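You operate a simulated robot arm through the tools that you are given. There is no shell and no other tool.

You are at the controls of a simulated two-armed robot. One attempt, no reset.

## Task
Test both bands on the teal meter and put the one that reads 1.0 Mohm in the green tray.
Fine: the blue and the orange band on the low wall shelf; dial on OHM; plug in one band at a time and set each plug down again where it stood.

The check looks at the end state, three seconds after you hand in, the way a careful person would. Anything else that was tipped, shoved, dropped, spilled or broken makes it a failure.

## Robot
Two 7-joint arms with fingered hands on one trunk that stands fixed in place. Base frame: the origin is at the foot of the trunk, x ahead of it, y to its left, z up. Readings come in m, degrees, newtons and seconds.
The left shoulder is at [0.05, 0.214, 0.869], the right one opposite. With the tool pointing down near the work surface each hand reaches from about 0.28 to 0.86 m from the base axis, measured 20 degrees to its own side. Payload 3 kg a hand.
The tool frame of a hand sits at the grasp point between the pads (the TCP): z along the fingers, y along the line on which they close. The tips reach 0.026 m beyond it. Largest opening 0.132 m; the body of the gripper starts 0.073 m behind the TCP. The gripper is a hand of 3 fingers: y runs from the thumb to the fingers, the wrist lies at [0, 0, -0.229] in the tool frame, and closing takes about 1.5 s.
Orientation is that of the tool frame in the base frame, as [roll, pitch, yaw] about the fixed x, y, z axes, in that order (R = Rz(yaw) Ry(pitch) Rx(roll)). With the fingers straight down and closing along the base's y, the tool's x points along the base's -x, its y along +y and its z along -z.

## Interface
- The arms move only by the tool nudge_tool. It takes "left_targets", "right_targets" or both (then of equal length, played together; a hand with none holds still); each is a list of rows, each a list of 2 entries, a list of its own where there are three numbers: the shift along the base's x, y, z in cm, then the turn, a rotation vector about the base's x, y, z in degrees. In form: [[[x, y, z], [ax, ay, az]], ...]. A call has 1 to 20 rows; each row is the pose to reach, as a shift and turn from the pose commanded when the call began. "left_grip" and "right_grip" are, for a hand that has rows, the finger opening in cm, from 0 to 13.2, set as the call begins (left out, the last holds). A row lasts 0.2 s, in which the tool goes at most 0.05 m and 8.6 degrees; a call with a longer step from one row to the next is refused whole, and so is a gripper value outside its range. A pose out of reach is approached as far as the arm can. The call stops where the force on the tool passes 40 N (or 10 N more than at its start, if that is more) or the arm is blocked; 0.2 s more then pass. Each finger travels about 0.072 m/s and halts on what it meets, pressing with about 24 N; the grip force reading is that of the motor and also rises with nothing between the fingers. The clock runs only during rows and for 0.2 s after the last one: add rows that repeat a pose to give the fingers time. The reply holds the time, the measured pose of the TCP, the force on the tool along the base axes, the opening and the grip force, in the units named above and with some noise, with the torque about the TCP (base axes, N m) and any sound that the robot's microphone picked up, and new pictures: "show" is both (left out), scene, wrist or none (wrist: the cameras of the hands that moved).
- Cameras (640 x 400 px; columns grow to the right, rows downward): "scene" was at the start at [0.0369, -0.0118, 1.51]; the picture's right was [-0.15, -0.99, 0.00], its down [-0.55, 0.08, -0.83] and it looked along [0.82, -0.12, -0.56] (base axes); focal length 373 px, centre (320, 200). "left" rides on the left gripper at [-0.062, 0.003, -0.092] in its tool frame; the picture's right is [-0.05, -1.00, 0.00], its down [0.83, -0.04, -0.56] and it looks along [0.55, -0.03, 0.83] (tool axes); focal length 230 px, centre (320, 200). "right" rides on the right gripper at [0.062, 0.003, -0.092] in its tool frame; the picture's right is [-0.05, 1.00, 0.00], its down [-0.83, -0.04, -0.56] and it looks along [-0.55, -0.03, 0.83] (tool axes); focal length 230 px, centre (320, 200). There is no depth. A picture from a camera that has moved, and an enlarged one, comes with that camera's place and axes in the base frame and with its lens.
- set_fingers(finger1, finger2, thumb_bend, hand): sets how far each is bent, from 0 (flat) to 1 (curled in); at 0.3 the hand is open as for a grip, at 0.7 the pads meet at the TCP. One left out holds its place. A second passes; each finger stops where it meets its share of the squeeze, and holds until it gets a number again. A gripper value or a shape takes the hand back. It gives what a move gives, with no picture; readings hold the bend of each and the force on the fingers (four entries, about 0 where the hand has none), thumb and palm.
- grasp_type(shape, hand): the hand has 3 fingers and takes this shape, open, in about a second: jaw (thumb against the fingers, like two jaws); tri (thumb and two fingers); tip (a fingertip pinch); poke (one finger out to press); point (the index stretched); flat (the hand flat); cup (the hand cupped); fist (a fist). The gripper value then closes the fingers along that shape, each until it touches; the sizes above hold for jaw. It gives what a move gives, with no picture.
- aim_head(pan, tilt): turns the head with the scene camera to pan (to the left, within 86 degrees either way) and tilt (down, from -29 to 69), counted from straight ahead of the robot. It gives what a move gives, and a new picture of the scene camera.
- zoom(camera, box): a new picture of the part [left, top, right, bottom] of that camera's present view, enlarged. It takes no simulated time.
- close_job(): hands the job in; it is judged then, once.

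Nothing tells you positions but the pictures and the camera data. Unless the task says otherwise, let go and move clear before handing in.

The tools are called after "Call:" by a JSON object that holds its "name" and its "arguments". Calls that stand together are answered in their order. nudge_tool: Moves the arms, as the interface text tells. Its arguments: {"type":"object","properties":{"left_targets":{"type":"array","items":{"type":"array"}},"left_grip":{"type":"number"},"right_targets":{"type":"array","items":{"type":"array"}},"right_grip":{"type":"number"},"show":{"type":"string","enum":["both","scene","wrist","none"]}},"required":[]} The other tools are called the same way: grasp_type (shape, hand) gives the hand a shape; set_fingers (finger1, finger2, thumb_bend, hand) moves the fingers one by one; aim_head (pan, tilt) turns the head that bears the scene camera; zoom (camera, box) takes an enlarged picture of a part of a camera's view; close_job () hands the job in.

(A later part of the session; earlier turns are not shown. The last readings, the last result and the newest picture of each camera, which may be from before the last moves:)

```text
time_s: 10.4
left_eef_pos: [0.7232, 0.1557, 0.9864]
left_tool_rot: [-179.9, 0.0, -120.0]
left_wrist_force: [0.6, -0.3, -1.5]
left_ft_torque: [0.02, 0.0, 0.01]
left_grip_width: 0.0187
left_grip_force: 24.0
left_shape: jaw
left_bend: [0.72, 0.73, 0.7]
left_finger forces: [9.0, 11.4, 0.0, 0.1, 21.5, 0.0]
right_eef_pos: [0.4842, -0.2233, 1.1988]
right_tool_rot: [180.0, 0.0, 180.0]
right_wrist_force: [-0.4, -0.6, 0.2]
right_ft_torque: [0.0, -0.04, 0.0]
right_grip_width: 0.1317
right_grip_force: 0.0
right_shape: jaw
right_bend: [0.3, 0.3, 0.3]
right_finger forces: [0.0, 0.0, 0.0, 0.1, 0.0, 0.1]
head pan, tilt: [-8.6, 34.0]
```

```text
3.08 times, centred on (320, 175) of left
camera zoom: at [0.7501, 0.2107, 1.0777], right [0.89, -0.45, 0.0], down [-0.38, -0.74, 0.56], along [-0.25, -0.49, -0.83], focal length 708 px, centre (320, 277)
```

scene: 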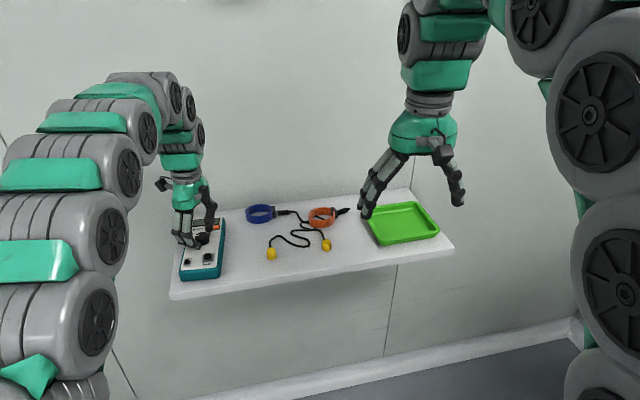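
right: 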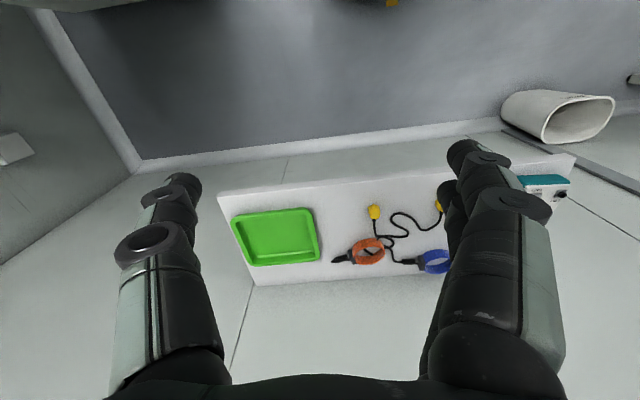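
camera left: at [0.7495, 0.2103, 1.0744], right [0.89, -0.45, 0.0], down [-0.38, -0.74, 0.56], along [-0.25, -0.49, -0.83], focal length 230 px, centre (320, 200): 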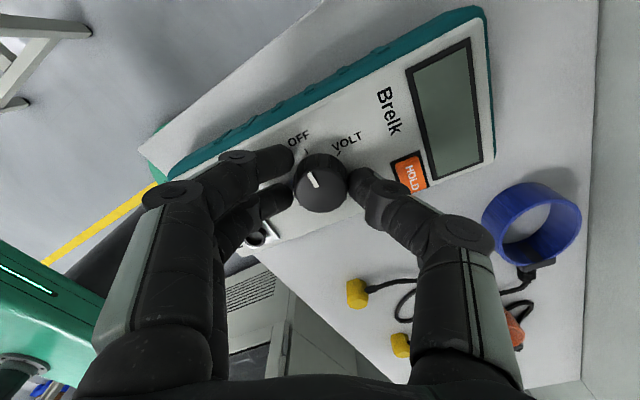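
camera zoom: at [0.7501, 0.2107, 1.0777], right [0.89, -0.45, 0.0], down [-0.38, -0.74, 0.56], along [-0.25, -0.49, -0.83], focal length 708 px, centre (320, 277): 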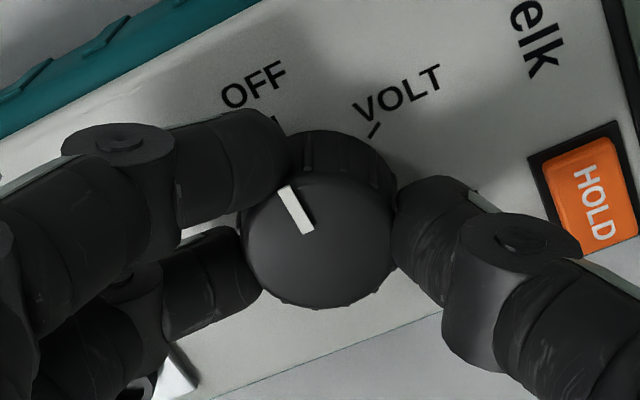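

The knob is held (24 N). Now I'll turn it clockwise by 60° first and check that the pointer follows and the meter stays put.

Call:
{"name": "nudge_tool", "arguments": {"left_targets": [[[0, 0, 0], [0, 0, -7.5]], [[0, 0, 0], [0, 0, -15]], [[0, 0, 0], [0, 0, -22.5]], [[0, 0, 0], [0, 0, -30]], [[0, 0, 0], [0, 0, -37.5]], [[0, 0, 0], [0, 0, -45]], [[0, 0, 0], [0, 0, -52.5]], [[0, 0, 0], [0, 0, -60]]]}}

Call:
{"name": "zoom", "arguments": {"camera": "left", "box": [220, 80, 420, 240]}}

Call:
{"name": "zoom", "arguments": {"camera": "scene", "box": [170, 200, 240, 290]}}

```text
time_s: 12.2
left_eef_pos: [0.7232, 0.1545, 0.9866]
left_tool_rot: [-180.0, 0.1, 179.9]
left_wrist_force: [0.4, -0.3, -3.3]
left_ft_torque: [0.0, 0.0, 0.02]
left_grip_width: 0.0185
left_grip_force: 24.3
left_shape: jaw
left_bend: [0.72, 0.73, 0.7]
left_finger forces: [9.0, 12.3, 0.0, 0.1, 21.2, 0.0]
right_eef_pos: [0.485, -0.224, 1.1975]
right_tool_rot: [180.0, 0.0, -180.0]
right_wrist_force: [-0.4, 0.4, 0.3]
right_ft_torque: [-0.02, 0.0, 0.0]
right_grip_width: 0.132
right_grip_force: 0.1
right_shape: jaw
right_bend: [0.3, 0.3, 0.3]
right_finger forces: [0.0, 0.0, 0.0, 0.0, 0.0, 0.0]
head pan, tilt: [-8.6, 34.0]
camera left: at [0.7845, 0.1581, 1.0778], right [0.05, -1.0, 0.0], down [-0.83, -0.04, 0.56], along [-0.55, -0.03, -0.83], focal length 230 px, centre (320, 200)
```

scene: 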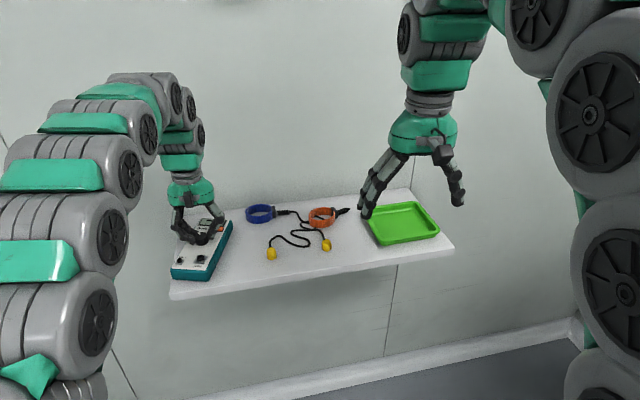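
left: 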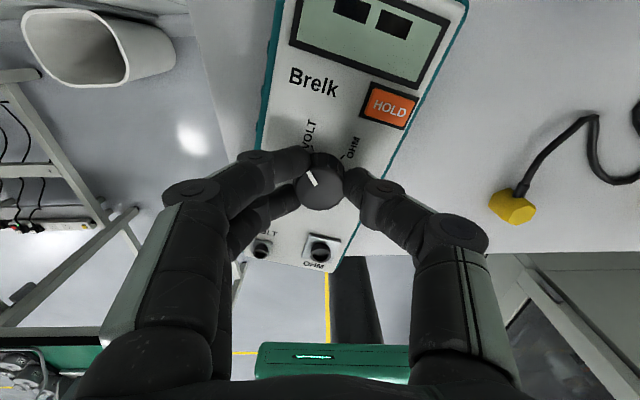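

```text
2.50 times, centred on (320, 160) of left
camera zoom: at [0.7845, 0.1581, 1.0778], right [0.05, -1.0, 0.0], down [-0.83, -0.04, 0.56], along [-0.55, -0.03, -0.83], focal length 575 px, centre (320, 300)
```

zoom: 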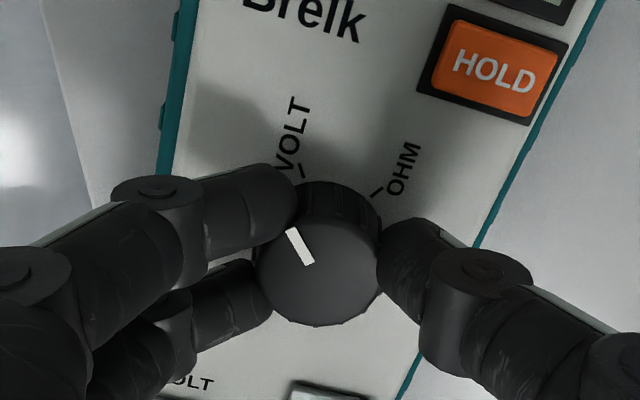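

```text
4.44 times, centred on (205, 245) of scene
camera zoom: at [0.0369, -0.0118, 1.51], right [-0.15, -0.99, 0.0], down [-0.55, 0.08, -0.83], along [0.82, -0.12, -0.56], focal length 1657 px, centre (831, 0)
```

zoom: 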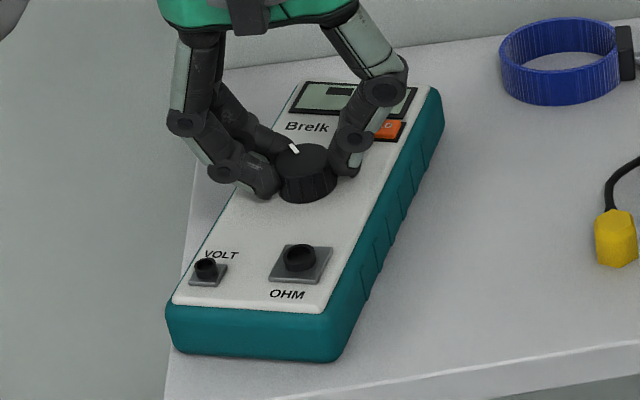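

The meter followed part of the turn: it rotated about 15° clockwise around the knob because my grip was lifting it slightly (−3 N). I'll use that same light lift to rotate the meter back first, then press down so it stays put when I turn the knob.

Call:
{"name": "nudge_tool", "arguments": {"left_targets": [[[0, 0, 0.1], [0, 0, 0]], [[0, 0, 0.1], [0, 0, 4]], [[0, 0, 0.1], [0, 0, 8]], [[0, 0, 0.1], [0, 0, 12]], [[0, 0, 0.1], [0, 0, 15.5]], [[0, 0, 0.1], [0, 0, 15.5]]], "show": "none"}}

Call:
{"name": "zoom", "arguments": {"camera": "left", "box": [220, 80, 420, 240]}}

Call:
{"name": "zoom", "arguments": {"camera": "scene", "box": [170, 205, 240, 290]}}

```text
time_s: 13.6
left_eef_pos: [0.7242, 0.1564, 0.9884]
left_tool_rot: [-180.0, 0.1, -164.3]
left_wrist_force: [-0.8, 0.1, -4.1]
left_ft_torque: [0.0, 0.03, -0.01]
left_grip_width: 0.0184
left_grip_force: 23.9
left_shape: jaw
left_bend: [0.72, 0.73, 0.7]
left_finger forces: [9.2, 12.5, 0.1, 0.0, 21.1, 0.0]
right_eef_pos: [0.4845, -0.2234, 1.1977]
right_tool_rot: [-180.0, 0.0, 180.0]
right_wrist_force: [0.3, -0.2, -0.8]
right_ft_torque: [0.02, -0.01, 0.0]
right_grip_width: 0.1319
right_grip_force: 0.0
right_shape: jaw
right_bend: [0.3, 0.3, 0.3]
right_finger forces: [0.1, 0.1, 0.1, 0.0, 0.1, 0.0]
head pan, tilt: [-8.6, 34.0]
```

```text
2.50 times, centred on (320, 160) of left
camera zoom: at [0.7818, 0.1749, 1.0791], right [0.32, -0.95, 0.0], down [-0.79, -0.26, 0.56], along [-0.53, -0.18, -0.83], focal length 575 px, centre (320, 300)
```

zoom: 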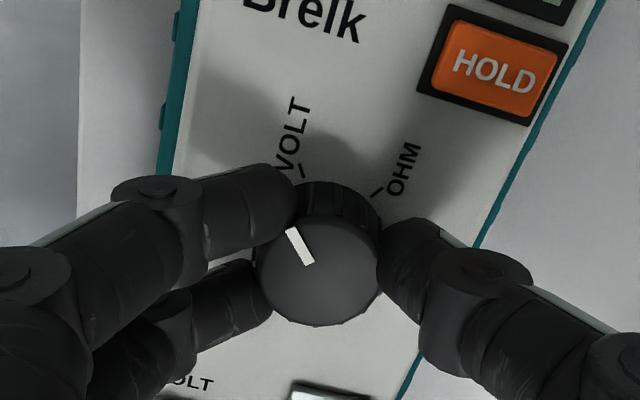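

```text
4.71 times, centred on (205, 248) of scene
camera zoom: at [0.0369, -0.0118, 1.51], right [-0.15, -0.99, 0.0], down [-0.55, 0.08, -0.83], along [0.82, -0.12, -0.56], focal length 1755 px, centre (861, -24)
```

zoom: 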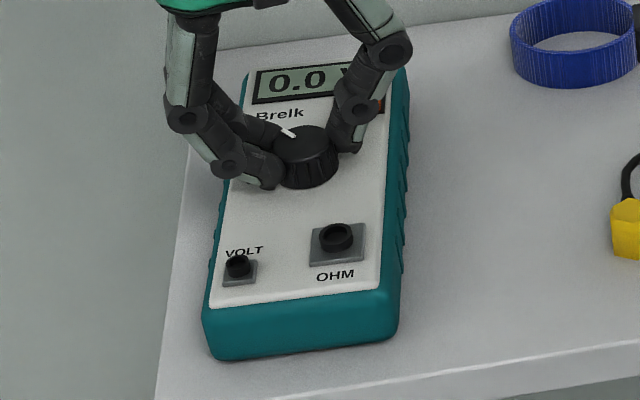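

The meter came back to nearly its original pose and now reads 0.0 V. Next I press the hand down a few millimetres to load the meter against the shelf before turning further.

Call:
{"name": "nudge_tool", "arguments": {"left_targets": [[[0, 0, -0.2], [0, 0, 0]], [[0, 0, -0.35], [0, 0, 0]], [[0, 0, -0.35], [0, 0, 0]]], "show": "none"}}

Call:
{"name": "zoom", "arguments": {"camera": "scene", "box": [170, 205, 240, 290]}}

```text
time_s: 14.4
left_eef_pos: [0.724, 0.1545, 0.9854]
left_tool_rot: [-179.7, 0.1, -164.5]
left_wrist_force: [-1.5, -2.0, 12.3]
left_ft_torque: [-0.08, 0.04, 0.01]
left_grip_width: 0.0189
left_grip_force: 23.8
left_shape: jaw
left_bend: [0.72, 0.73, 0.7]
left_finger forces: [9.4, 14.2, 0.0, 0.0, 25.4, 0.0]
right_eef_pos: [0.4845, -0.2234, 1.1972]
right_tool_rot: [179.9, 0.0, 180.0]
right_wrist_force: [0.8, 0.1, -1.0]
right_ft_torque: [0.03, 0.0, 0.02]
right_grip_width: 0.1319
right_grip_force: 0.1
right_shape: jaw
right_bend: [0.3, 0.3, 0.3]
right_finger forces: [0.0, 0.0, 0.1, 0.0, 0.0, 0.0]
head pan, tilt: [-8.6, 34.0]
```

```text
4.71 times, centred on (205, 248) of scene
camera zoom: at [0.0367, -0.0119, 1.51], right [-0.15, -0.99, 0.0], down [-0.55, 0.08, -0.83], along [0.82, -0.12, -0.56], focal length 1755 px, centre (861, -24)
```

zoom: 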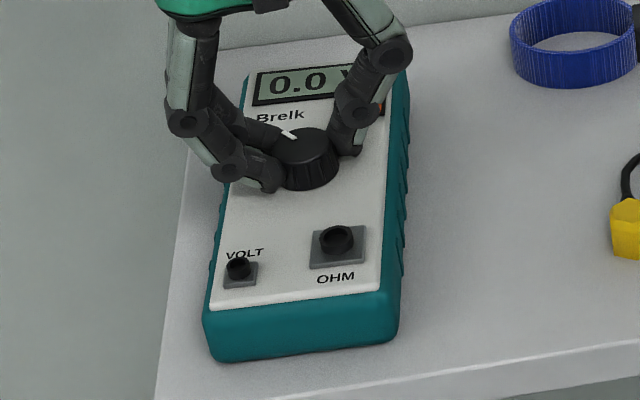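

The meter is loaded with about 12 N. Now I turn a further −40° and check.

Call:
{"name": "nudge_tool", "arguments": {"left_targets": [[[0, 0, 0], [0, 0, -6]], [[0, 0, 0], [0, 0, -13]], [[0, 0, 0], [0, 0, -20]], [[0, 0, 0], [0, 0, -27]], [[0, 0, 0], [0, 0, -34]], [[0, 0, 0], [0, 0, -40]]], "show": "none"}}

Call:
{"name": "zoom", "arguments": {"camera": "scene", "box": [170, 205, 240, 290]}}

Call:
{"name": "zoom", "arguments": {"camera": "left", "box": [220, 80, 420, 240]}}

```text
time_s: 15.8
left_eef_pos: [0.723, 0.1536, 0.9835]
left_tool_rot: [-180.0, 0.1, 155.3]
left_wrist_force: [13.0, -7.6, 28.6]
left_ft_torque: [-0.11, -0.28, 0.01]
left_grip_width: 0.0204
left_grip_force: 24.0
left_shape: jaw
left_bend: [0.73, 0.73, 0.71]
left_finger forces: [19.5, 15.0, 0.0, 0.1, 30.0, 0.1]
right_eef_pos: [0.4847, -0.2226, 1.1977]
right_tool_rot: [-180.0, 0.0, 180.0]
right_wrist_force: [0.2, 0.7, 0.2]
right_ft_torque: [-0.01, 0.06, -0.01]
right_grip_width: 0.1319
right_grip_force: 0.3
right_shape: jaw
right_bend: [0.3, 0.3, 0.3]
right_finger forces: [0.0, 0.0, 0.1, 0.1, 0.0, 0.1]
head pan, tilt: [-8.6, 34.0]
```

```text
4.71 times, centred on (205, 248) of scene
camera zoom: at [0.0367, -0.012, 1.51], right [-0.15, -0.99, 0.0], down [-0.55, 0.08, -0.83], along [0.82, -0.12, -0.56], focal length 1755 px, centre (861, -24)
```

zoom: 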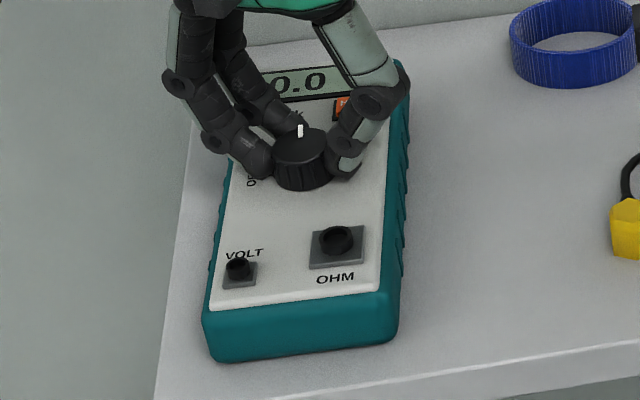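

```text
2.50 times, centred on (320, 160) of left
camera zoom: at [0.7799, 0.1311, 1.0759], right [-0.37, -0.93, 0.0], down [-0.77, 0.31, 0.55], along [-0.51, 0.2, -0.83], focal length 575 px, centre (320, 300)
```

zoom: 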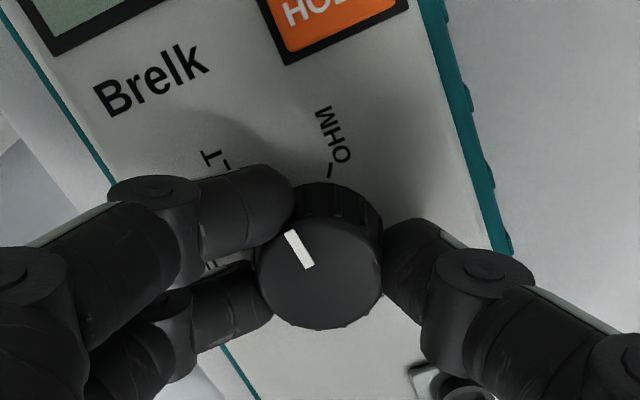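

The meter held still this time, and the pointer is about 35–40° short of OHM. I'll ease the down-force by 1 mm and turn the remainder.

Call:
{"name": "nudge_tool", "arguments": {"left_targets": [[[0, 0, 0.1], [0, 0, 0]], [[0, 0, 0.1], [0, 0, -7]], [[0, 0, 0.12], [0, 0, -14]], [[0, 0, 0.14], [0, 0, -21]], [[0, 0, 0.16], [0, 0, -27]], [[0, 0, 0.16], [0, 0, -33]], [[0, 0, 0.16], [0, 0, -36]]], "show": "none"}}

Call:
{"name": "zoom", "arguments": {"camera": "scene", "box": [170, 205, 240, 290]}}

Call:
{"name": "zoom", "arguments": {"camera": "left", "box": [220, 80, 420, 240]}}

```text
time_s: 17.4
left_eef_pos: [0.7245, 0.1545, 0.9855]
left_tool_rot: [180.0, 0.0, 119.4]
left_wrist_force: [-3.4, -12.3, 12.9]
left_ft_torque: [-0.28, 0.12, 0.15]
left_grip_width: 0.0204
left_grip_force: 24.3
left_shape: jaw
left_bend: [0.73, 0.73, 0.71]
left_finger forces: [11.2, 11.6, 0.0, 0.0, 30.5, 0.0]
right_eef_pos: [0.4843, -0.2247, 1.1988]
right_tool_rot: [-179.9, 0.0, 180.0]
right_wrist_force: [0.4, 0.0, 0.1]
right_ft_torque: [-0.01, 0.01, -0.03]
right_grip_width: 0.1319
right_grip_force: 0.1
right_shape: jaw
right_bend: [0.3, 0.3, 0.3]
right_finger forces: [0.0, 0.1, 0.0, 0.0, 0.1, 0.0]
head pan, tilt: [-8.6, 34.0]
```

```text
4.71 times, centred on (205, 248) of scene
camera zoom: at [0.0366, -0.0121, 1.51], right [-0.15, -0.99, 0.0], down [-0.55, 0.08, -0.83], along [0.82, -0.12, -0.56], focal length 1755 px, centre (861, -24)
```

zoom: 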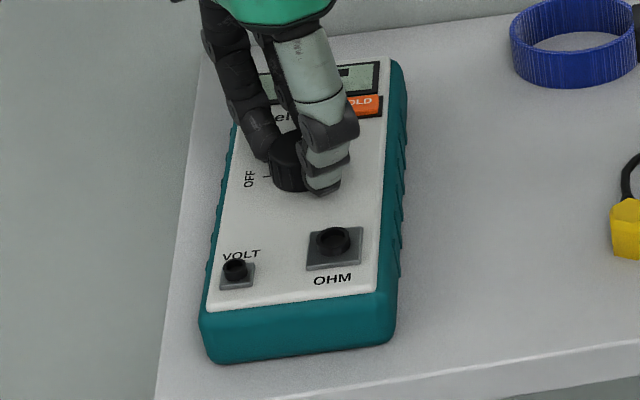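

```text
2.50 times, centred on (320, 160) of left
camera zoom: at [0.7557, 0.1027, 1.0762], right [-0.84, -0.54, 0.0], down [-0.45, 0.7, 0.56], along [-0.3, 0.47, -0.83], focal length 575 px, centre (320, 300)
```

zoom: 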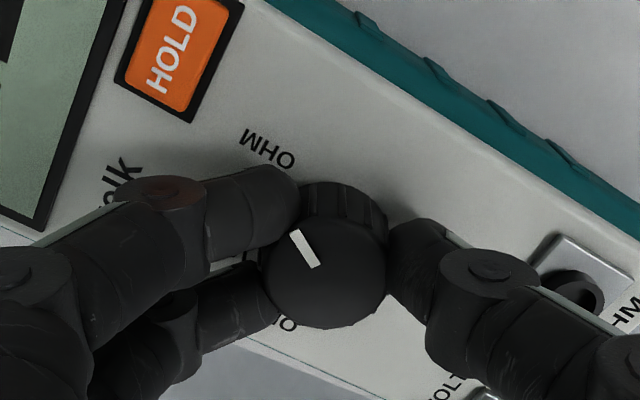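

The pointer now looks aligned with OHM and the meter sits where it originally was. I'll open the fingers and check the display.

Call:
{"name": "nudge_tool", "arguments": {"left_targets": [[[0, 0, 0.1], [0, 0, 0]], [[0, 0, 0.1], [0, 0, 0]], [[0, 0, 0.1], [0, 0, 0]], [[0, 0, 0.1], [0, 0, 0]]], "left_grip": 5, "show": "none"}}

Call:
{"name": "nudge_tool", "arguments": {"left_targets": [[[0, 0, 2], [0, 0, 0]], [[0, 0, 5], [0, 0, 0]], [[0, 0, 8], [0, 0, 0]], [[0, 0, 8], [0, 0, 0]]]}}

Call:
{"name": "zoom", "arguments": {"camera": "scene", "box": [170, 205, 240, 290]}}

Call:
{"name": "zoom", "arguments": {"camera": "left", "box": [180, 20, 460, 200]}}

```text
time_s: 18.4
left_eef_pos: [0.7237, 0.1545, 0.9863]
left_tool_rot: [180.0, 0.0, 119.5]
left_wrist_force: [-0.3, 0.1, 0.0]
left_ft_torque: [0.01, -0.01, -0.03]
left_grip_width: 0.0493
left_grip_force: 0.1
left_shape: jaw
left_bend: [0.74, 0.74, 0.7]
left_finger forces: [0.0, 0.0, 0.0, 0.1, 0.0, 0.0]
right_eef_pos: [0.4844, -0.2235, 1.1971]
right_tool_rot: [179.9, 0.0, 179.9]
right_wrist_force: [0.8, 0.8, 0.2]
right_ft_torque: [-0.03, 0.01, 0.02]
right_grip_width: 0.1319
right_grip_force: 0.1
right_shape: jaw
right_bend: [0.3, 0.3, 0.3]
right_finger forces: [0.1, 0.0, 0.1, 0.0, 0.1, 0.0]
head pan, tilt: [-8.6, 34.0]
```

```text
time_s: 19.4
left_eef_pos: [0.7233, 0.1567, 1.0685]
left_tool_rot: [-180.0, 0.0, 119.4]
left_wrist_force: [-0.3, 0.1, 0.6]
left_ft_torque: [-0.03, -0.02, 0.03]
left_grip_width: 0.0496
left_grip_force: 0.0
left_shape: jaw
left_bend: [0.74, 0.74, 0.7]
left_finger forces: [0.0, 0.0, 0.1, 0.1, 0.0, 0.1]
right_eef_pos: [0.4839, -0.2235, 1.1988]
right_tool_rot: [-180.0, 0.1, -179.9]
right_wrist_force: [0.3, -0.6, 0.0]
right_ft_torque: [-0.02, 0.01, 0.0]
right_grip_width: 0.1316
right_grip_force: 0.0
right_shape: jaw
right_bend: [0.3, 0.3, 0.3]
right_finger forces: [0.0, 0.0, 0.0, 0.0, 0.1, 0.0]
head pan, tilt: [-8.6, 34.0]
camera left: at [0.7568, 0.1044, 1.1597], right [-0.84, -0.54, 0.0], down [-0.45, 0.7, 0.56], along [-0.3, 0.47, -0.83], focal length 230 px, centre (320, 200)
```

scene: 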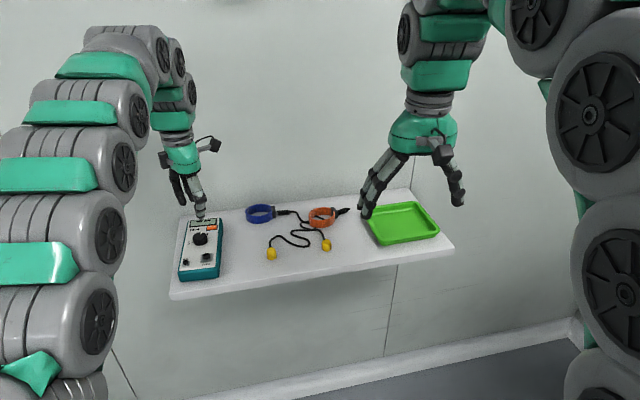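
left: 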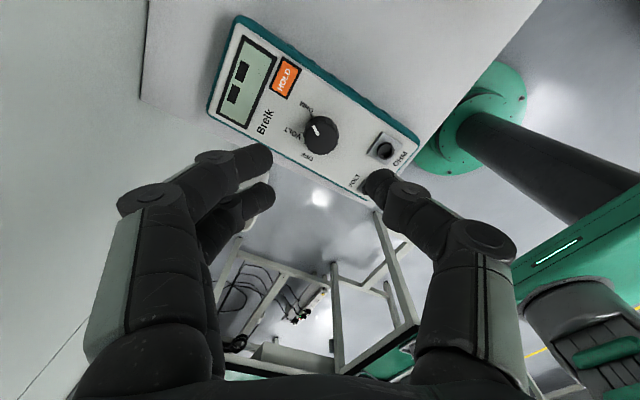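

```text
4.71 times, centred on (205, 248) of scene
camera zoom: at [0.0369, -0.0118, 1.51], right [-0.15, -0.99, 0.0], down [-0.55, 0.08, -0.83], along [0.82, -0.12, -0.56], focal length 1755 px, centre (861, -24)
```

zoom: 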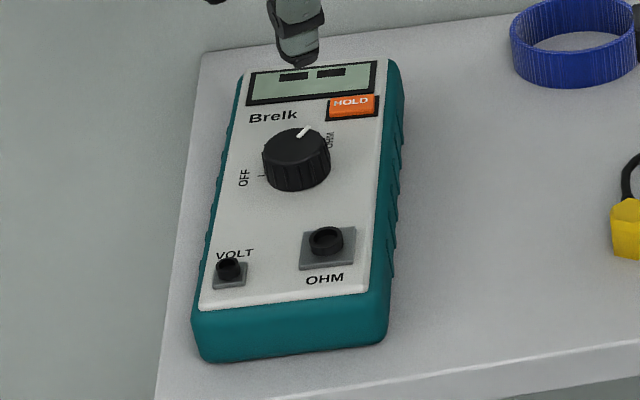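

```text
2.22 times, centred on (320, 110) of left
camera zoom: at [0.7568, 0.1044, 1.1597], right [-0.84, -0.54, 0.0], down [-0.45, 0.7, 0.56], along [-0.3, 0.47, -0.83], focal length 511 px, centre (320, 400)
```

zoom: 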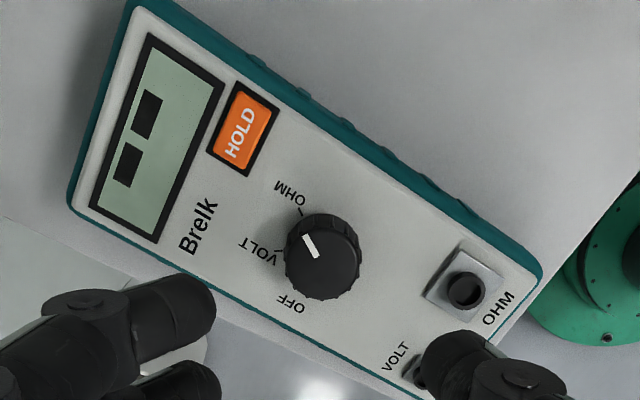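

The display shows dashes, which may just be settling or an open circuit. I'll turn the hand back to its normal yaw while rising a little, then re-read the display.

Call:
{"name": "nudge_tool", "arguments": {"left_targets": [[[-1, -1, 1], [0, 0, 7.5]], [[-2, -2, 2], [0, 0, 15]], [[-3, -3, 2], [0, 0, 22.5]], [[-3, -4, 2], [0, 0, 30]], [[-3, -6, 2], [0, 0, 37.5]], [[-3, -8, 2], [0, 0, 45]], [[-3, -10, 2], [0, 0, 53]], [[-3, -12, 2], [0, 0, 60.6]], [[-3, -14, 2], [0, 0, 60.6]], [[-3, -15.4, 2], [0, 0, 60.6]], [[-3, -15.4, 2], [0, 0, 60.6]]]}}

Call:
{"name": "zoom", "arguments": {"camera": "scene", "box": [170, 205, 240, 290]}}

Call:
{"name": "zoom", "arguments": {"camera": "left", "box": [200, 0, 440, 150]}}

```text
time_s: 21.8
left_eef_pos: [0.693, 0.0008, 1.0856]
left_tool_rot: [180.0, 0.0, -179.9]
left_wrist_force: [0.6, 0.0, 0.6]
left_ft_torque: [-0.02, 0.02, 0.02]
left_grip_width: 0.0493
left_grip_force: 0.1
left_shape: jaw
left_bend: [0.74, 0.74, 0.7]
left_finger forces: [0.0, 0.1, 0.0, 0.0, 0.0, 0.1]
right_eef_pos: [0.4853, -0.2234, 1.1977]
right_tool_rot: [180.0, 0.0, -180.0]
right_wrist_force: [-0.4, -0.1, -0.3]
right_ft_torque: [-0.02, 0.0, -0.01]
right_grip_width: 0.1316
right_grip_force: 0.1
right_shape: jaw
right_bend: [0.3, 0.3, 0.3]
right_finger forces: [0.1, 0.0, 0.0, 0.0, 0.1, 0.0]
head pan, tilt: [-8.6, 34.0]
camera left: at [0.7535, 0.0042, 1.1767], right [0.05, -1.0, 0.0], down [-0.83, -0.04, 0.55], along [-0.55, -0.03, -0.83], focal length 230 px, centre (320, 200)
```

scene: 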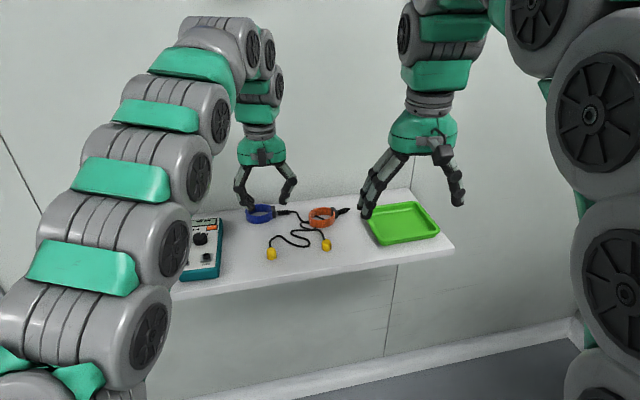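
left: 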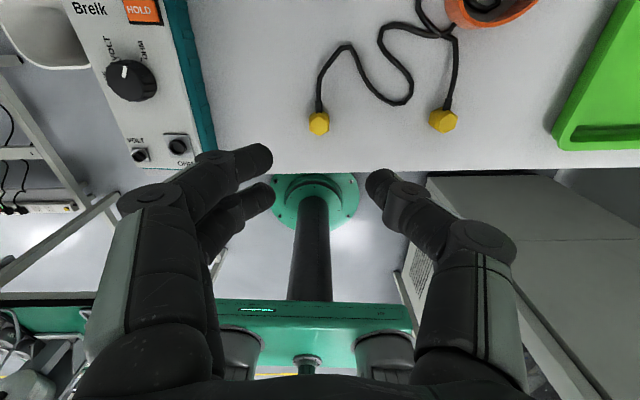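

```text
4.71 times, centred on (205, 248) of scene
camera zoom: at [0.0369, -0.0118, 1.51], right [-0.15, -0.99, 0.0], down [-0.55, 0.08, -0.83], along [0.82, -0.12, -0.56], focal length 1755 px, centre (861, -24)
```

zoom: 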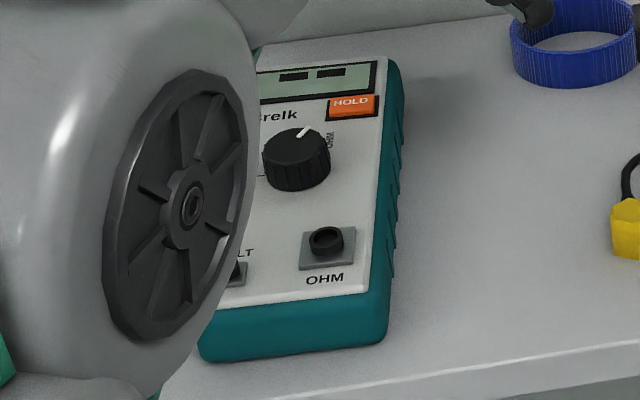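

```text
2.67 times, centred on (320, 75) of left
camera zoom: at [0.7535, 0.0042, 1.1767], right [0.05, -1.0, 0.0], down [-0.83, -0.04, 0.55], along [-0.55, -0.03, -0.83], focal length 614 px, centre (320, 533)
```

zoom: 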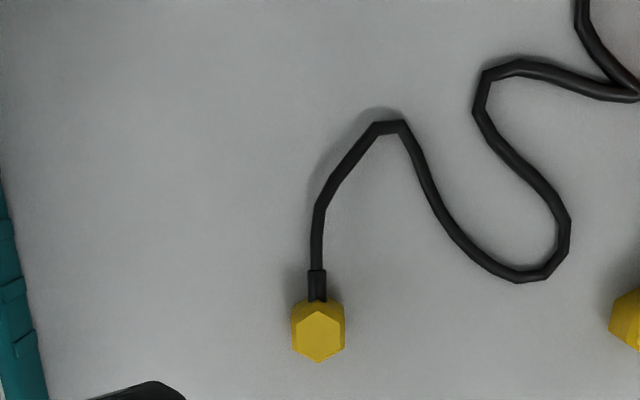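

Still dashes after several seconds, so that's likely OHM with an open circuit. The left plug's flats face ±y at (0.6875, 0.0015), perfect for my grip, so I'll lower onto it.

Call:
{"name": "nudge_tool", "arguments": {"left_targets": [[[-0.2, 0, -3], [0, 0, 0]], [[-0.4, 0, -6], [0, 0, 0]], [[-0.4, 0, -9], [0, 0, 0]], [[-0.4, 0, -11], [0, 0, 0]], [[-0.4, 0, -12], [0, 0, 0]], [[-0.4, 0, -12], [0, 0, 0]]], "left_grip": 4.5}}

Call:
{"name": "zoom", "arguments": {"camera": "scene", "box": [240, 200, 320, 280]}}

Call:
{"name": "zoom", "arguments": {"camera": "left", "box": [220, 80, 420, 240]}}

```text
time_s: 23.2
left_eef_pos: [0.6897, 0.0006, 0.9659]
left_tool_rot: [179.9, 0.0, -179.8]
left_wrist_force: [-0.1, -0.6, -0.1]
left_ft_torque: [0.04, -0.01, 0.02]
left_grip_width: 0.0454
left_grip_force: 0.0
left_shape: jaw
left_bend: [0.74, 0.74, 0.7]
left_finger forces: [0.0, 0.0, 0.0, 0.0, 0.0, 0.1]
right_eef_pos: [0.4849, -0.2221, 1.1979]
right_tool_rot: [-180.0, 0.1, 180.0]
right_wrist_force: [0.5, 0.2, -0.1]
right_ft_torque: [0.02, 0.01, 0.01]
right_grip_width: 0.1317
right_grip_force: 0.0
right_shape: jaw
right_bend: [0.3, 0.3, 0.3]
right_finger forces: [0.0, 0.0, 0.0, 0.0, 0.0, 0.0]
head pan, tilt: [-8.6, 34.0]
camera left: at [0.7507, 0.0042, 1.0563], right [0.05, -1.0, 0.0], down [-0.83, -0.04, 0.56], along [-0.55, -0.03, -0.83], focal length 230 px, centre (320, 200)
```

scene: 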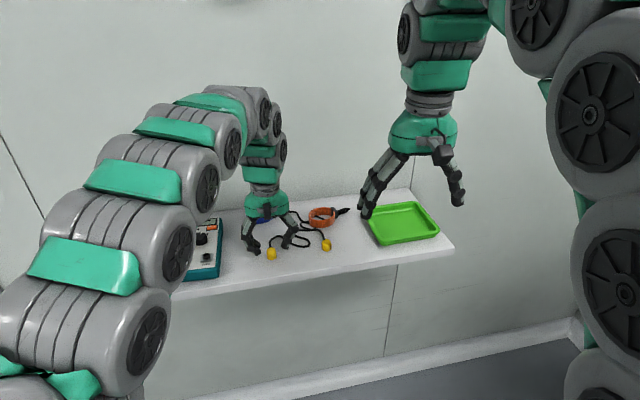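
left: 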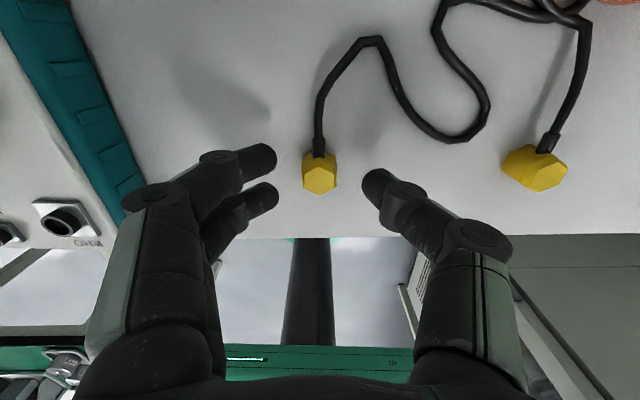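

```text
5.00 times, centred on (280, 240) of scene
camera zoom: at [0.0369, -0.0118, 1.51], right [-0.15, -0.99, 0.0], down [-0.55, 0.08, -0.83], along [0.82, -0.12, -0.56], focal length 1864 px, centre (520, 0)
```

zoom: 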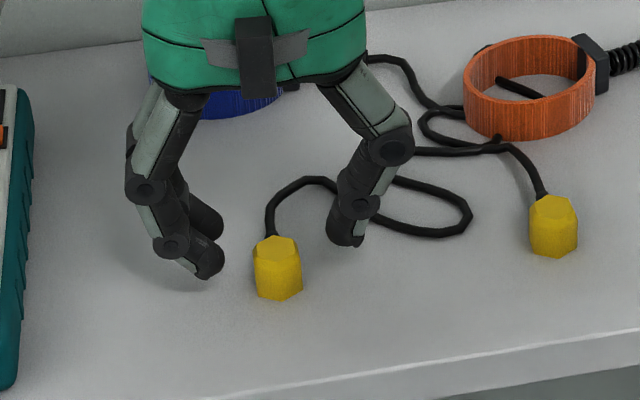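

```text
2.50 times, centred on (320, 160) of left
camera zoom: at [0.7507, 0.0042, 1.0563], right [0.05, -1.0, 0.0], down [-0.83, -0.04, 0.56], along [-0.55, -0.03, -0.83], focal length 575 px, centre (320, 300)
```

zoom: 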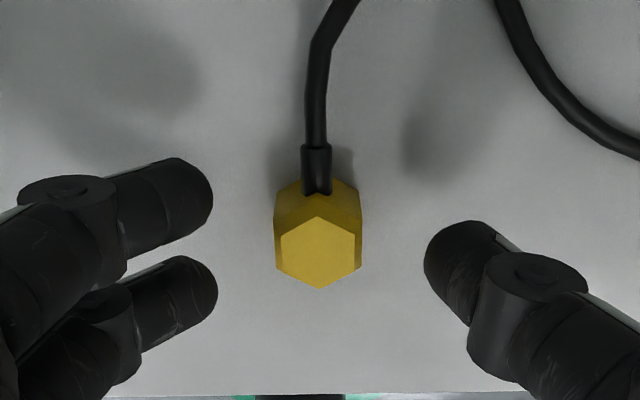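

The plug is centred between thumb and fingers. I'll lower 1.2 cm and close gently on it.

Call:
{"name": "nudge_tool", "arguments": {"left_targets": [[[-0.1, 0, -0.6], [0, 0, 0]], [[-0.1, 0, -1.2], [0, 0, 0]], [[-0.1, 0, -1.2], [0, 0, 0]]], "left_grip": 3.4, "show": "none"}}

Call:
{"name": "zoom", "arguments": {"camera": "scene", "box": [250, 220, 300, 275]}}

Call:
{"name": "zoom", "arguments": {"camera": "left", "box": [220, 80, 420, 240]}}

```text
time_s: 24.0
left_eef_pos: [0.6883, 0.0007, 0.9536]
left_tool_rot: [179.9, 0.0, -179.9]
left_wrist_force: [-0.1, 0.1, 0.4]
left_ft_torque: [-0.01, 0.02, -0.03]
left_grip_width: 0.0347
left_grip_force: 0.0
left_shape: jaw
left_bend: [0.73, 0.73, 0.7]
left_finger forces: [0.0, 0.0, 0.1, 0.0, 0.0, 0.1]
right_eef_pos: [0.4848, -0.2239, 1.198]
right_tool_rot: [180.0, 0.0, 180.0]
right_wrist_force: [0.8, 0.3, -0.8]
right_ft_torque: [0.0, -0.04, -0.02]
right_grip_width: 0.132
right_grip_force: 0.0
right_shape: jaw
right_bend: [0.3, 0.3, 0.3]
right_finger forces: [0.0, 0.0, 0.0, 0.0, 0.0, 0.0]
head pan, tilt: [-8.6, 34.0]
```

```text
7.27 times, centred on (275, 248) of scene
camera zoom: at [0.0369, -0.0118, 1.51], right [-0.15, -0.99, 0.0], down [-0.55, 0.08, -0.83], along [0.82, -0.12, -0.56], focal length 2712 px, centre (647, -146)
```

zoom: 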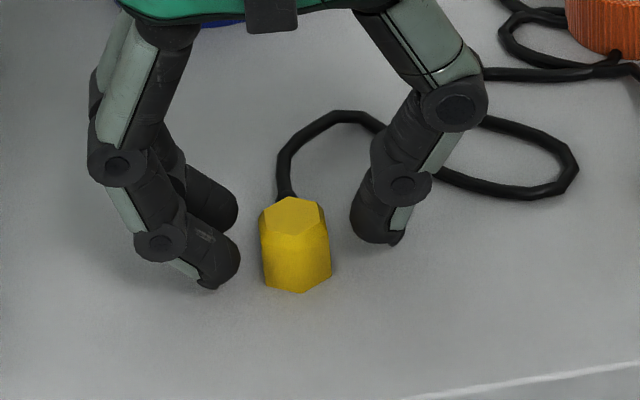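

```text
2.50 times, centred on (320, 160) of left
camera zoom: at [0.7501, 0.004, 1.0445], right [0.05, -1.0, 0.0], down [-0.83, -0.04, 0.55], along [-0.55, -0.03, -0.83], focal length 575 px, centre (320, 300)
```

zoom: 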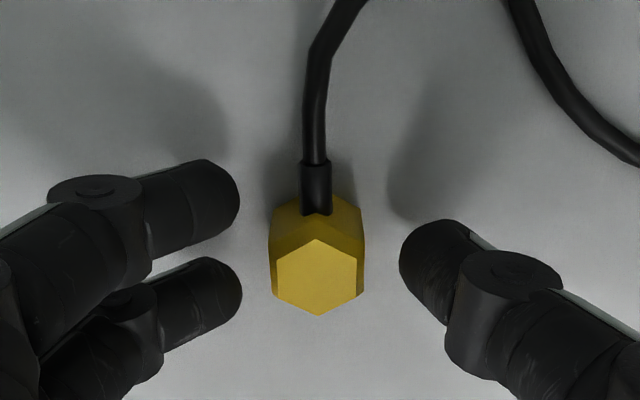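

Call:
{"name": "nudge_tool", "arguments": {"left_targets": [[[-0.2, 0, 0], [0, 0, 0]], [[-0.2, 0, 0], [0, 0, 0]], [[-0.2, 0, 0], [0, 0, 0]], [[-0.2, 0, 0], [0, 0, 0]]], "left_grip": 1.4, "show": "none"}}

Call:
{"name": "zoom", "arguments": {"camera": "scene", "box": [250, 220, 300, 275]}}

Call:
{"name": "zoom", "arguments": {"camera": "left", "box": [220, 80, 420, 240]}}

```text
time_s: 25.0
left_eef_pos: [0.6859, 0.0012, 0.9537]
left_tool_rot: [180.0, 0.0, -179.9]
left_wrist_force: [0.2, 0.5, -0.8]
left_ft_torque: [0.0, -0.01, 0.02]
left_grip_width: 0.0152
left_grip_force: 0.1
left_shape: jaw
left_bend: [0.72, 0.72, 0.7]
left_finger forces: [0.4, 1.0, 0.0, 0.1, 1.4, 0.0]
right_eef_pos: [0.4842, -0.223, 1.1984]
right_tool_rot: [-179.9, 0.0, 179.9]
right_wrist_force: [-0.5, 0.5, 0.8]
right_ft_torque: [-0.02, 0.01, 0.0]
right_grip_width: 0.132
right_grip_force: 0.1
right_shape: jaw
right_bend: [0.3, 0.3, 0.3]
right_finger forces: [0.1, 0.0, 0.0, 0.0, 0.0, 0.0]
head pan, tilt: [-8.6, 34.0]
```

```text
7.27 times, centred on (275, 248) of scene
camera zoom: at [0.0369, -0.0118, 1.51], right [-0.15, -0.99, 0.0], down [-0.55, 0.08, -0.83], along [0.82, -0.12, -0.56], focal length 2712 px, centre (647, -146)
```

zoom: 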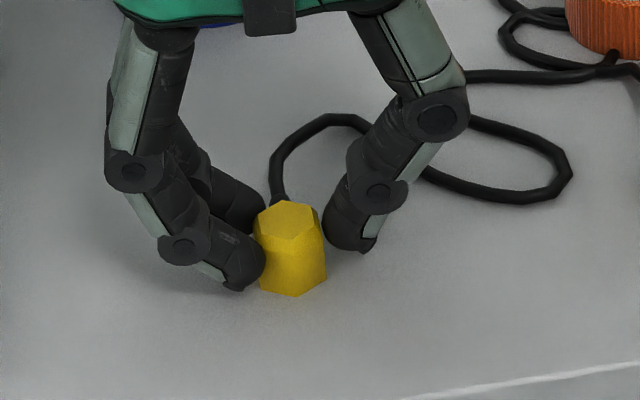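

```text
2.50 times, centred on (320, 160) of left
camera zoom: at [0.7479, 0.0045, 1.0453], right [0.05, -1.0, 0.0], down [-0.83, -0.04, 0.56], along [-0.55, -0.03, -0.83], focal length 575 px, centre (320, 300)
```

zoom: 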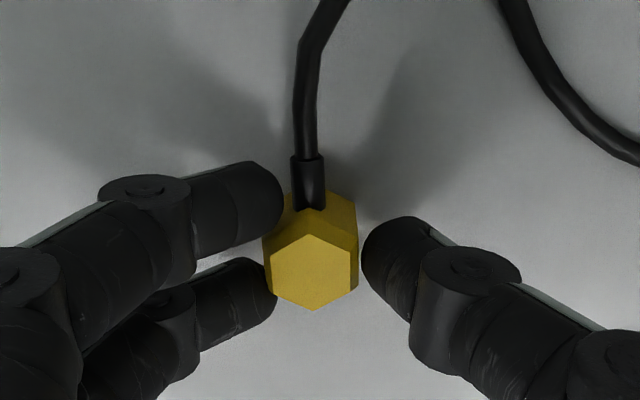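

Light contact; now I tighten the grip and lift a little to see which band the lead belongs to.

Call:
{"name": "nudge_tool", "arguments": {"left_targets": [[[0, 0, 0], [0, 0, 0]], [[0, 0, 0], [0, 0, 0]], [[0, 0, 0], [0, 0, 0]]], "left_grip": 0.6, "show": "none"}}

Call:
{"name": "nudge_tool", "arguments": {"left_targets": [[[0, 0, 1.5], [0, 0, 0]], [[0, 0, 3], [0, 0, 0]], [[0, 0, 4.5], [0, 0, 0]], [[0, 0, 4.5], [0, 0, 0]]]}}

Call:
{"name": "zoom", "arguments": {"camera": "scene", "box": [240, 190, 340, 270]}}

Call:
{"name": "zoom", "arguments": {"camera": "left", "box": [220, 60, 420, 220]}}

```text
time_s: 25.8
left_eef_pos: [0.6867, 0.0008, 0.9546]
left_tool_rot: [180.0, 0.0, -179.9]
left_wrist_force: [0.3, -0.4, 0.4]
left_ft_torque: [0.0, -0.01, -0.02]
left_grip_width: 0.0131
left_grip_force: 23.9
left_shape: jaw
left_bend: [0.72, 0.72, 0.7]
left_finger forces: [9.0, 12.5, 0.0, 0.0, 20.9, 0.1]
right_eef_pos: [0.4842, -0.2243, 1.1979]
right_tool_rot: [180.0, 0.1, -180.0]
right_wrist_force: [0.6, 0.3, -0.9]
right_ft_torque: [0.01, 0.01, 0.04]
right_grip_width: 0.1322
right_grip_force: 0.0
right_shape: jaw
right_bend: [0.3, 0.3, 0.3]
right_finger forces: [0.0, 0.0, 0.0, 0.0, 0.0, 0.0]
head pan, tilt: [-8.6, 34.0]
```

```text
time_s: 26.8
left_eef_pos: [0.6861, 0.0011, 1.0]
left_tool_rot: [-179.9, 0.0, -179.9]
left_wrist_force: [-0.7, 0.1, 0.5]
left_ft_torque: [-0.01, -0.01, 0.0]
left_grip_width: 0.013
left_grip_force: 23.2
left_shape: jaw
left_bend: [0.72, 0.72, 0.7]
left_finger forces: [9.2, 12.9, 0.1, 0.0, 20.9, 0.1]
right_eef_pos: [0.4844, -0.224, 1.1975]
right_tool_rot: [179.9, 0.0, -179.9]
right_wrist_force: [0.0, 0.6, -0.1]
right_ft_torque: [0.01, 0.04, 0.0]
right_grip_width: 0.1317
right_grip_force: 0.0
right_shape: jaw
right_bend: [0.3, 0.3, 0.3]
right_finger forces: [0.0, 0.1, 0.0, 0.0, 0.0, 0.0]
head pan, tilt: [-8.6, 34.0]
camera left: at [0.7469, 0.005, 1.09], right [0.05, -1.0, 0.0], down [-0.83, -0.04, 0.56], along [-0.55, -0.03, -0.83], focal length 230 px, centre (320, 200)
```

scene: 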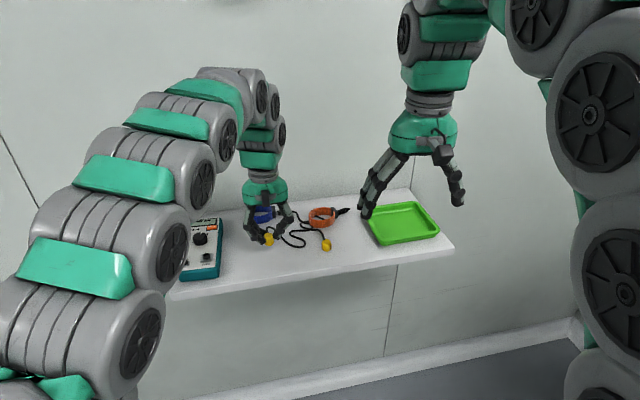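
left: 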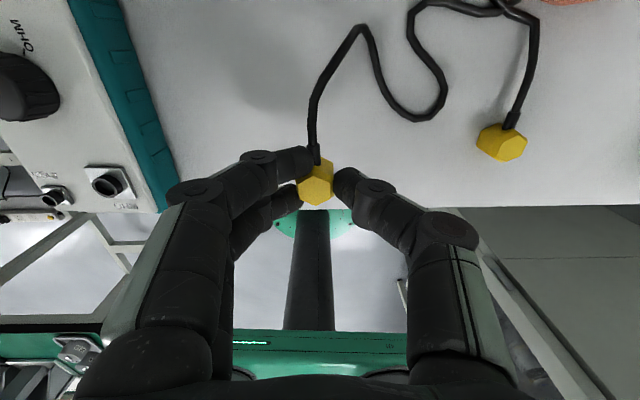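

```text
5.00 times, centred on (290, 230) of scene
camera zoom: at [0.0369, -0.0118, 1.51], right [-0.15, -0.99, 0.0], down [-0.55, 0.08, -0.83], along [0.82, -0.12, -0.56], focal length 1864 px, centre (470, 50)
```

zoom: 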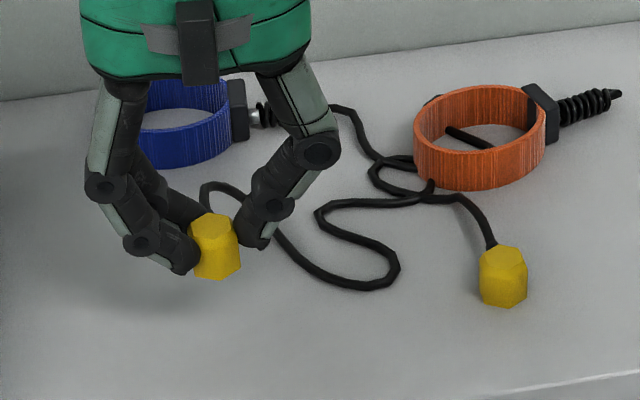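

```text
2.50 times, centred on (320, 140) of left
camera zoom: at [0.7469, 0.005, 1.09], right [0.05, -1.0, 0.0], down [-0.83, -0.04, 0.56], along [-0.55, -0.03, -0.83], focal length 575 px, centre (320, 350)
```

zoom: 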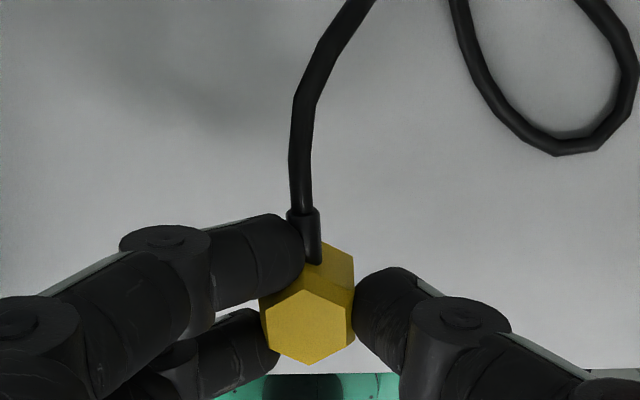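

The plug is held; its lead squiggles toward the bands, so I'll identify its band as slack comes out. I'll carry it at safe height to hover above the OHM socket at about (0.666, 0.139).

Call:
{"name": "nudge_tool", "arguments": {"left_targets": [[[0, 0, 1.5], [0, 0, 0]], [[0, 1, 3], [0, 0, 0]], [[-0.3, 3, 3.5], [0, 0, 0]], [[-0.6, 5, 3.5], [0, 0, 0]], [[-0.9, 7, 3.5], [0, 0, 0]], [[-1.2, 9, 3.5], [0, 0, 0]], [[-1.5, 11, 3.5], [0, 0, 0]], [[-1.7, 12.5, 3.5], [0, 0, 0]], [[-1.7, 13.5, 3.5], [0, 0, 0]], [[-1.7, 13.5, 3.5], [0, 0, 0]]]}}

Call:
{"name": "zoom", "arguments": {"camera": "scene", "box": [180, 190, 340, 290]}}

Call:
{"name": "zoom", "arguments": {"camera": "left", "box": [220, 80, 420, 240]}}

Call:
{"name": "zoom", "arguments": {"camera": "scene", "box": [180, 210, 230, 275]}}

```text
time_s: 29.0
left_eef_pos: [0.6675, 0.1351, 1.0342]
left_tool_rot: [-180.0, 0.0, -179.8]
left_wrist_force: [-0.1, 0.7, 0.1]
left_ft_torque: [0.0, 0.0, 0.0]
left_grip_width: 0.0132
left_grip_force: 24.4
left_shape: jaw
left_bend: [0.72, 0.72, 0.7]
left_finger forces: [9.6, 13.3, 0.1, 0.0, 20.8, 0.0]
right_eef_pos: [0.4847, -0.2231, 1.1973]
right_tool_rot: [-180.0, 0.0, 179.9]
right_wrist_force: [-0.5, -0.4, 0.0]
right_ft_torque: [-0.01, 0.02, 0.02]
right_grip_width: 0.1319
right_grip_force: 0.0
right_shape: jaw
right_bend: [0.3, 0.3, 0.3]
right_finger forces: [0.0, 0.0, 0.0, 0.0, 0.1, 0.0]
head pan, tilt: [-8.6, 34.0]
camera left: at [0.7292, 0.1395, 1.1252], right [0.05, -1.0, 0.0], down [-0.83, -0.04, 0.56], along [-0.55, -0.03, -0.83], focal length 230 px, centre (320, 200)
```

scene: 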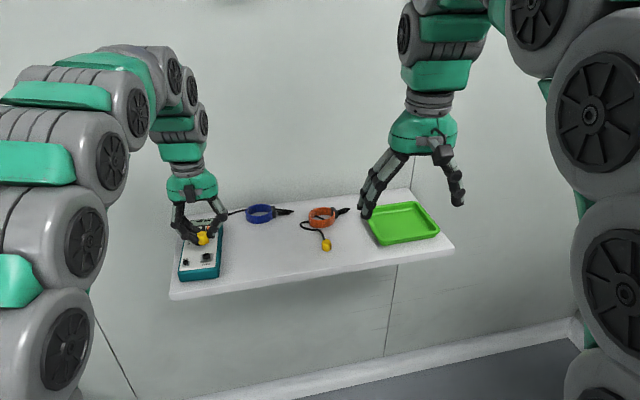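
left: 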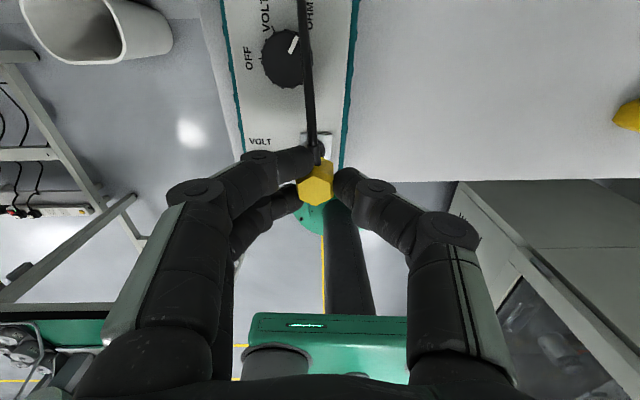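

```text
4.00 times, centred on (260, 240) of scene
camera zoom: at [0.0369, -0.0118, 1.51], right [-0.15, -0.99, 0.0], down [-0.55, 0.08, -0.83], along [0.82, -0.12, -0.56], focal length 1492 px, centre (560, 40)
```

zoom: 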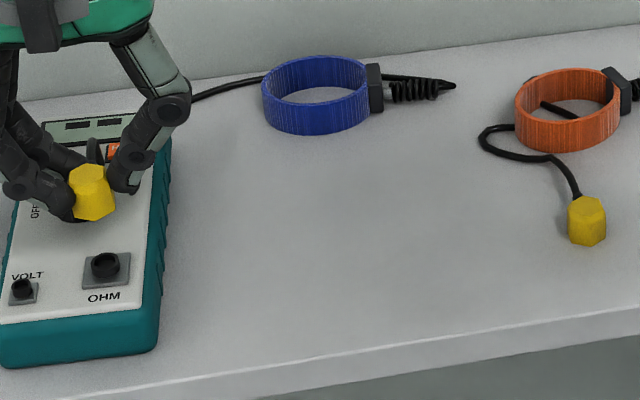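

```text
2.50 times, centred on (320, 160) of left
camera zoom: at [0.7292, 0.1395, 1.1252], right [0.05, -1.0, 0.0], down [-0.83, -0.04, 0.56], along [-0.55, -0.03, -0.83], focal length 575 px, centre (320, 300)
```

zoom: 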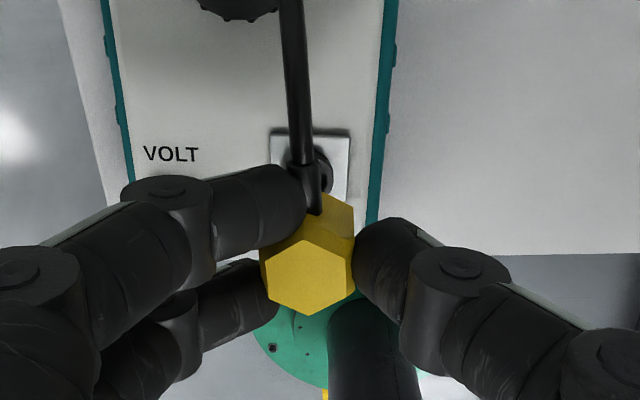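

```text
6.15 times, centred on (205, 242) of scene
camera zoom: at [0.0369, -0.0118, 1.51], right [-0.15, -0.99, 0.0], down [-0.55, 0.08, -0.83], along [0.82, -0.12, -0.56], focal length 2295 px, centre (1028, -62)
```

zoom: 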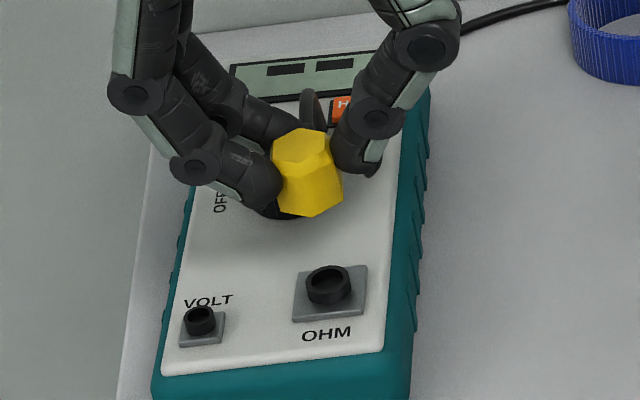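

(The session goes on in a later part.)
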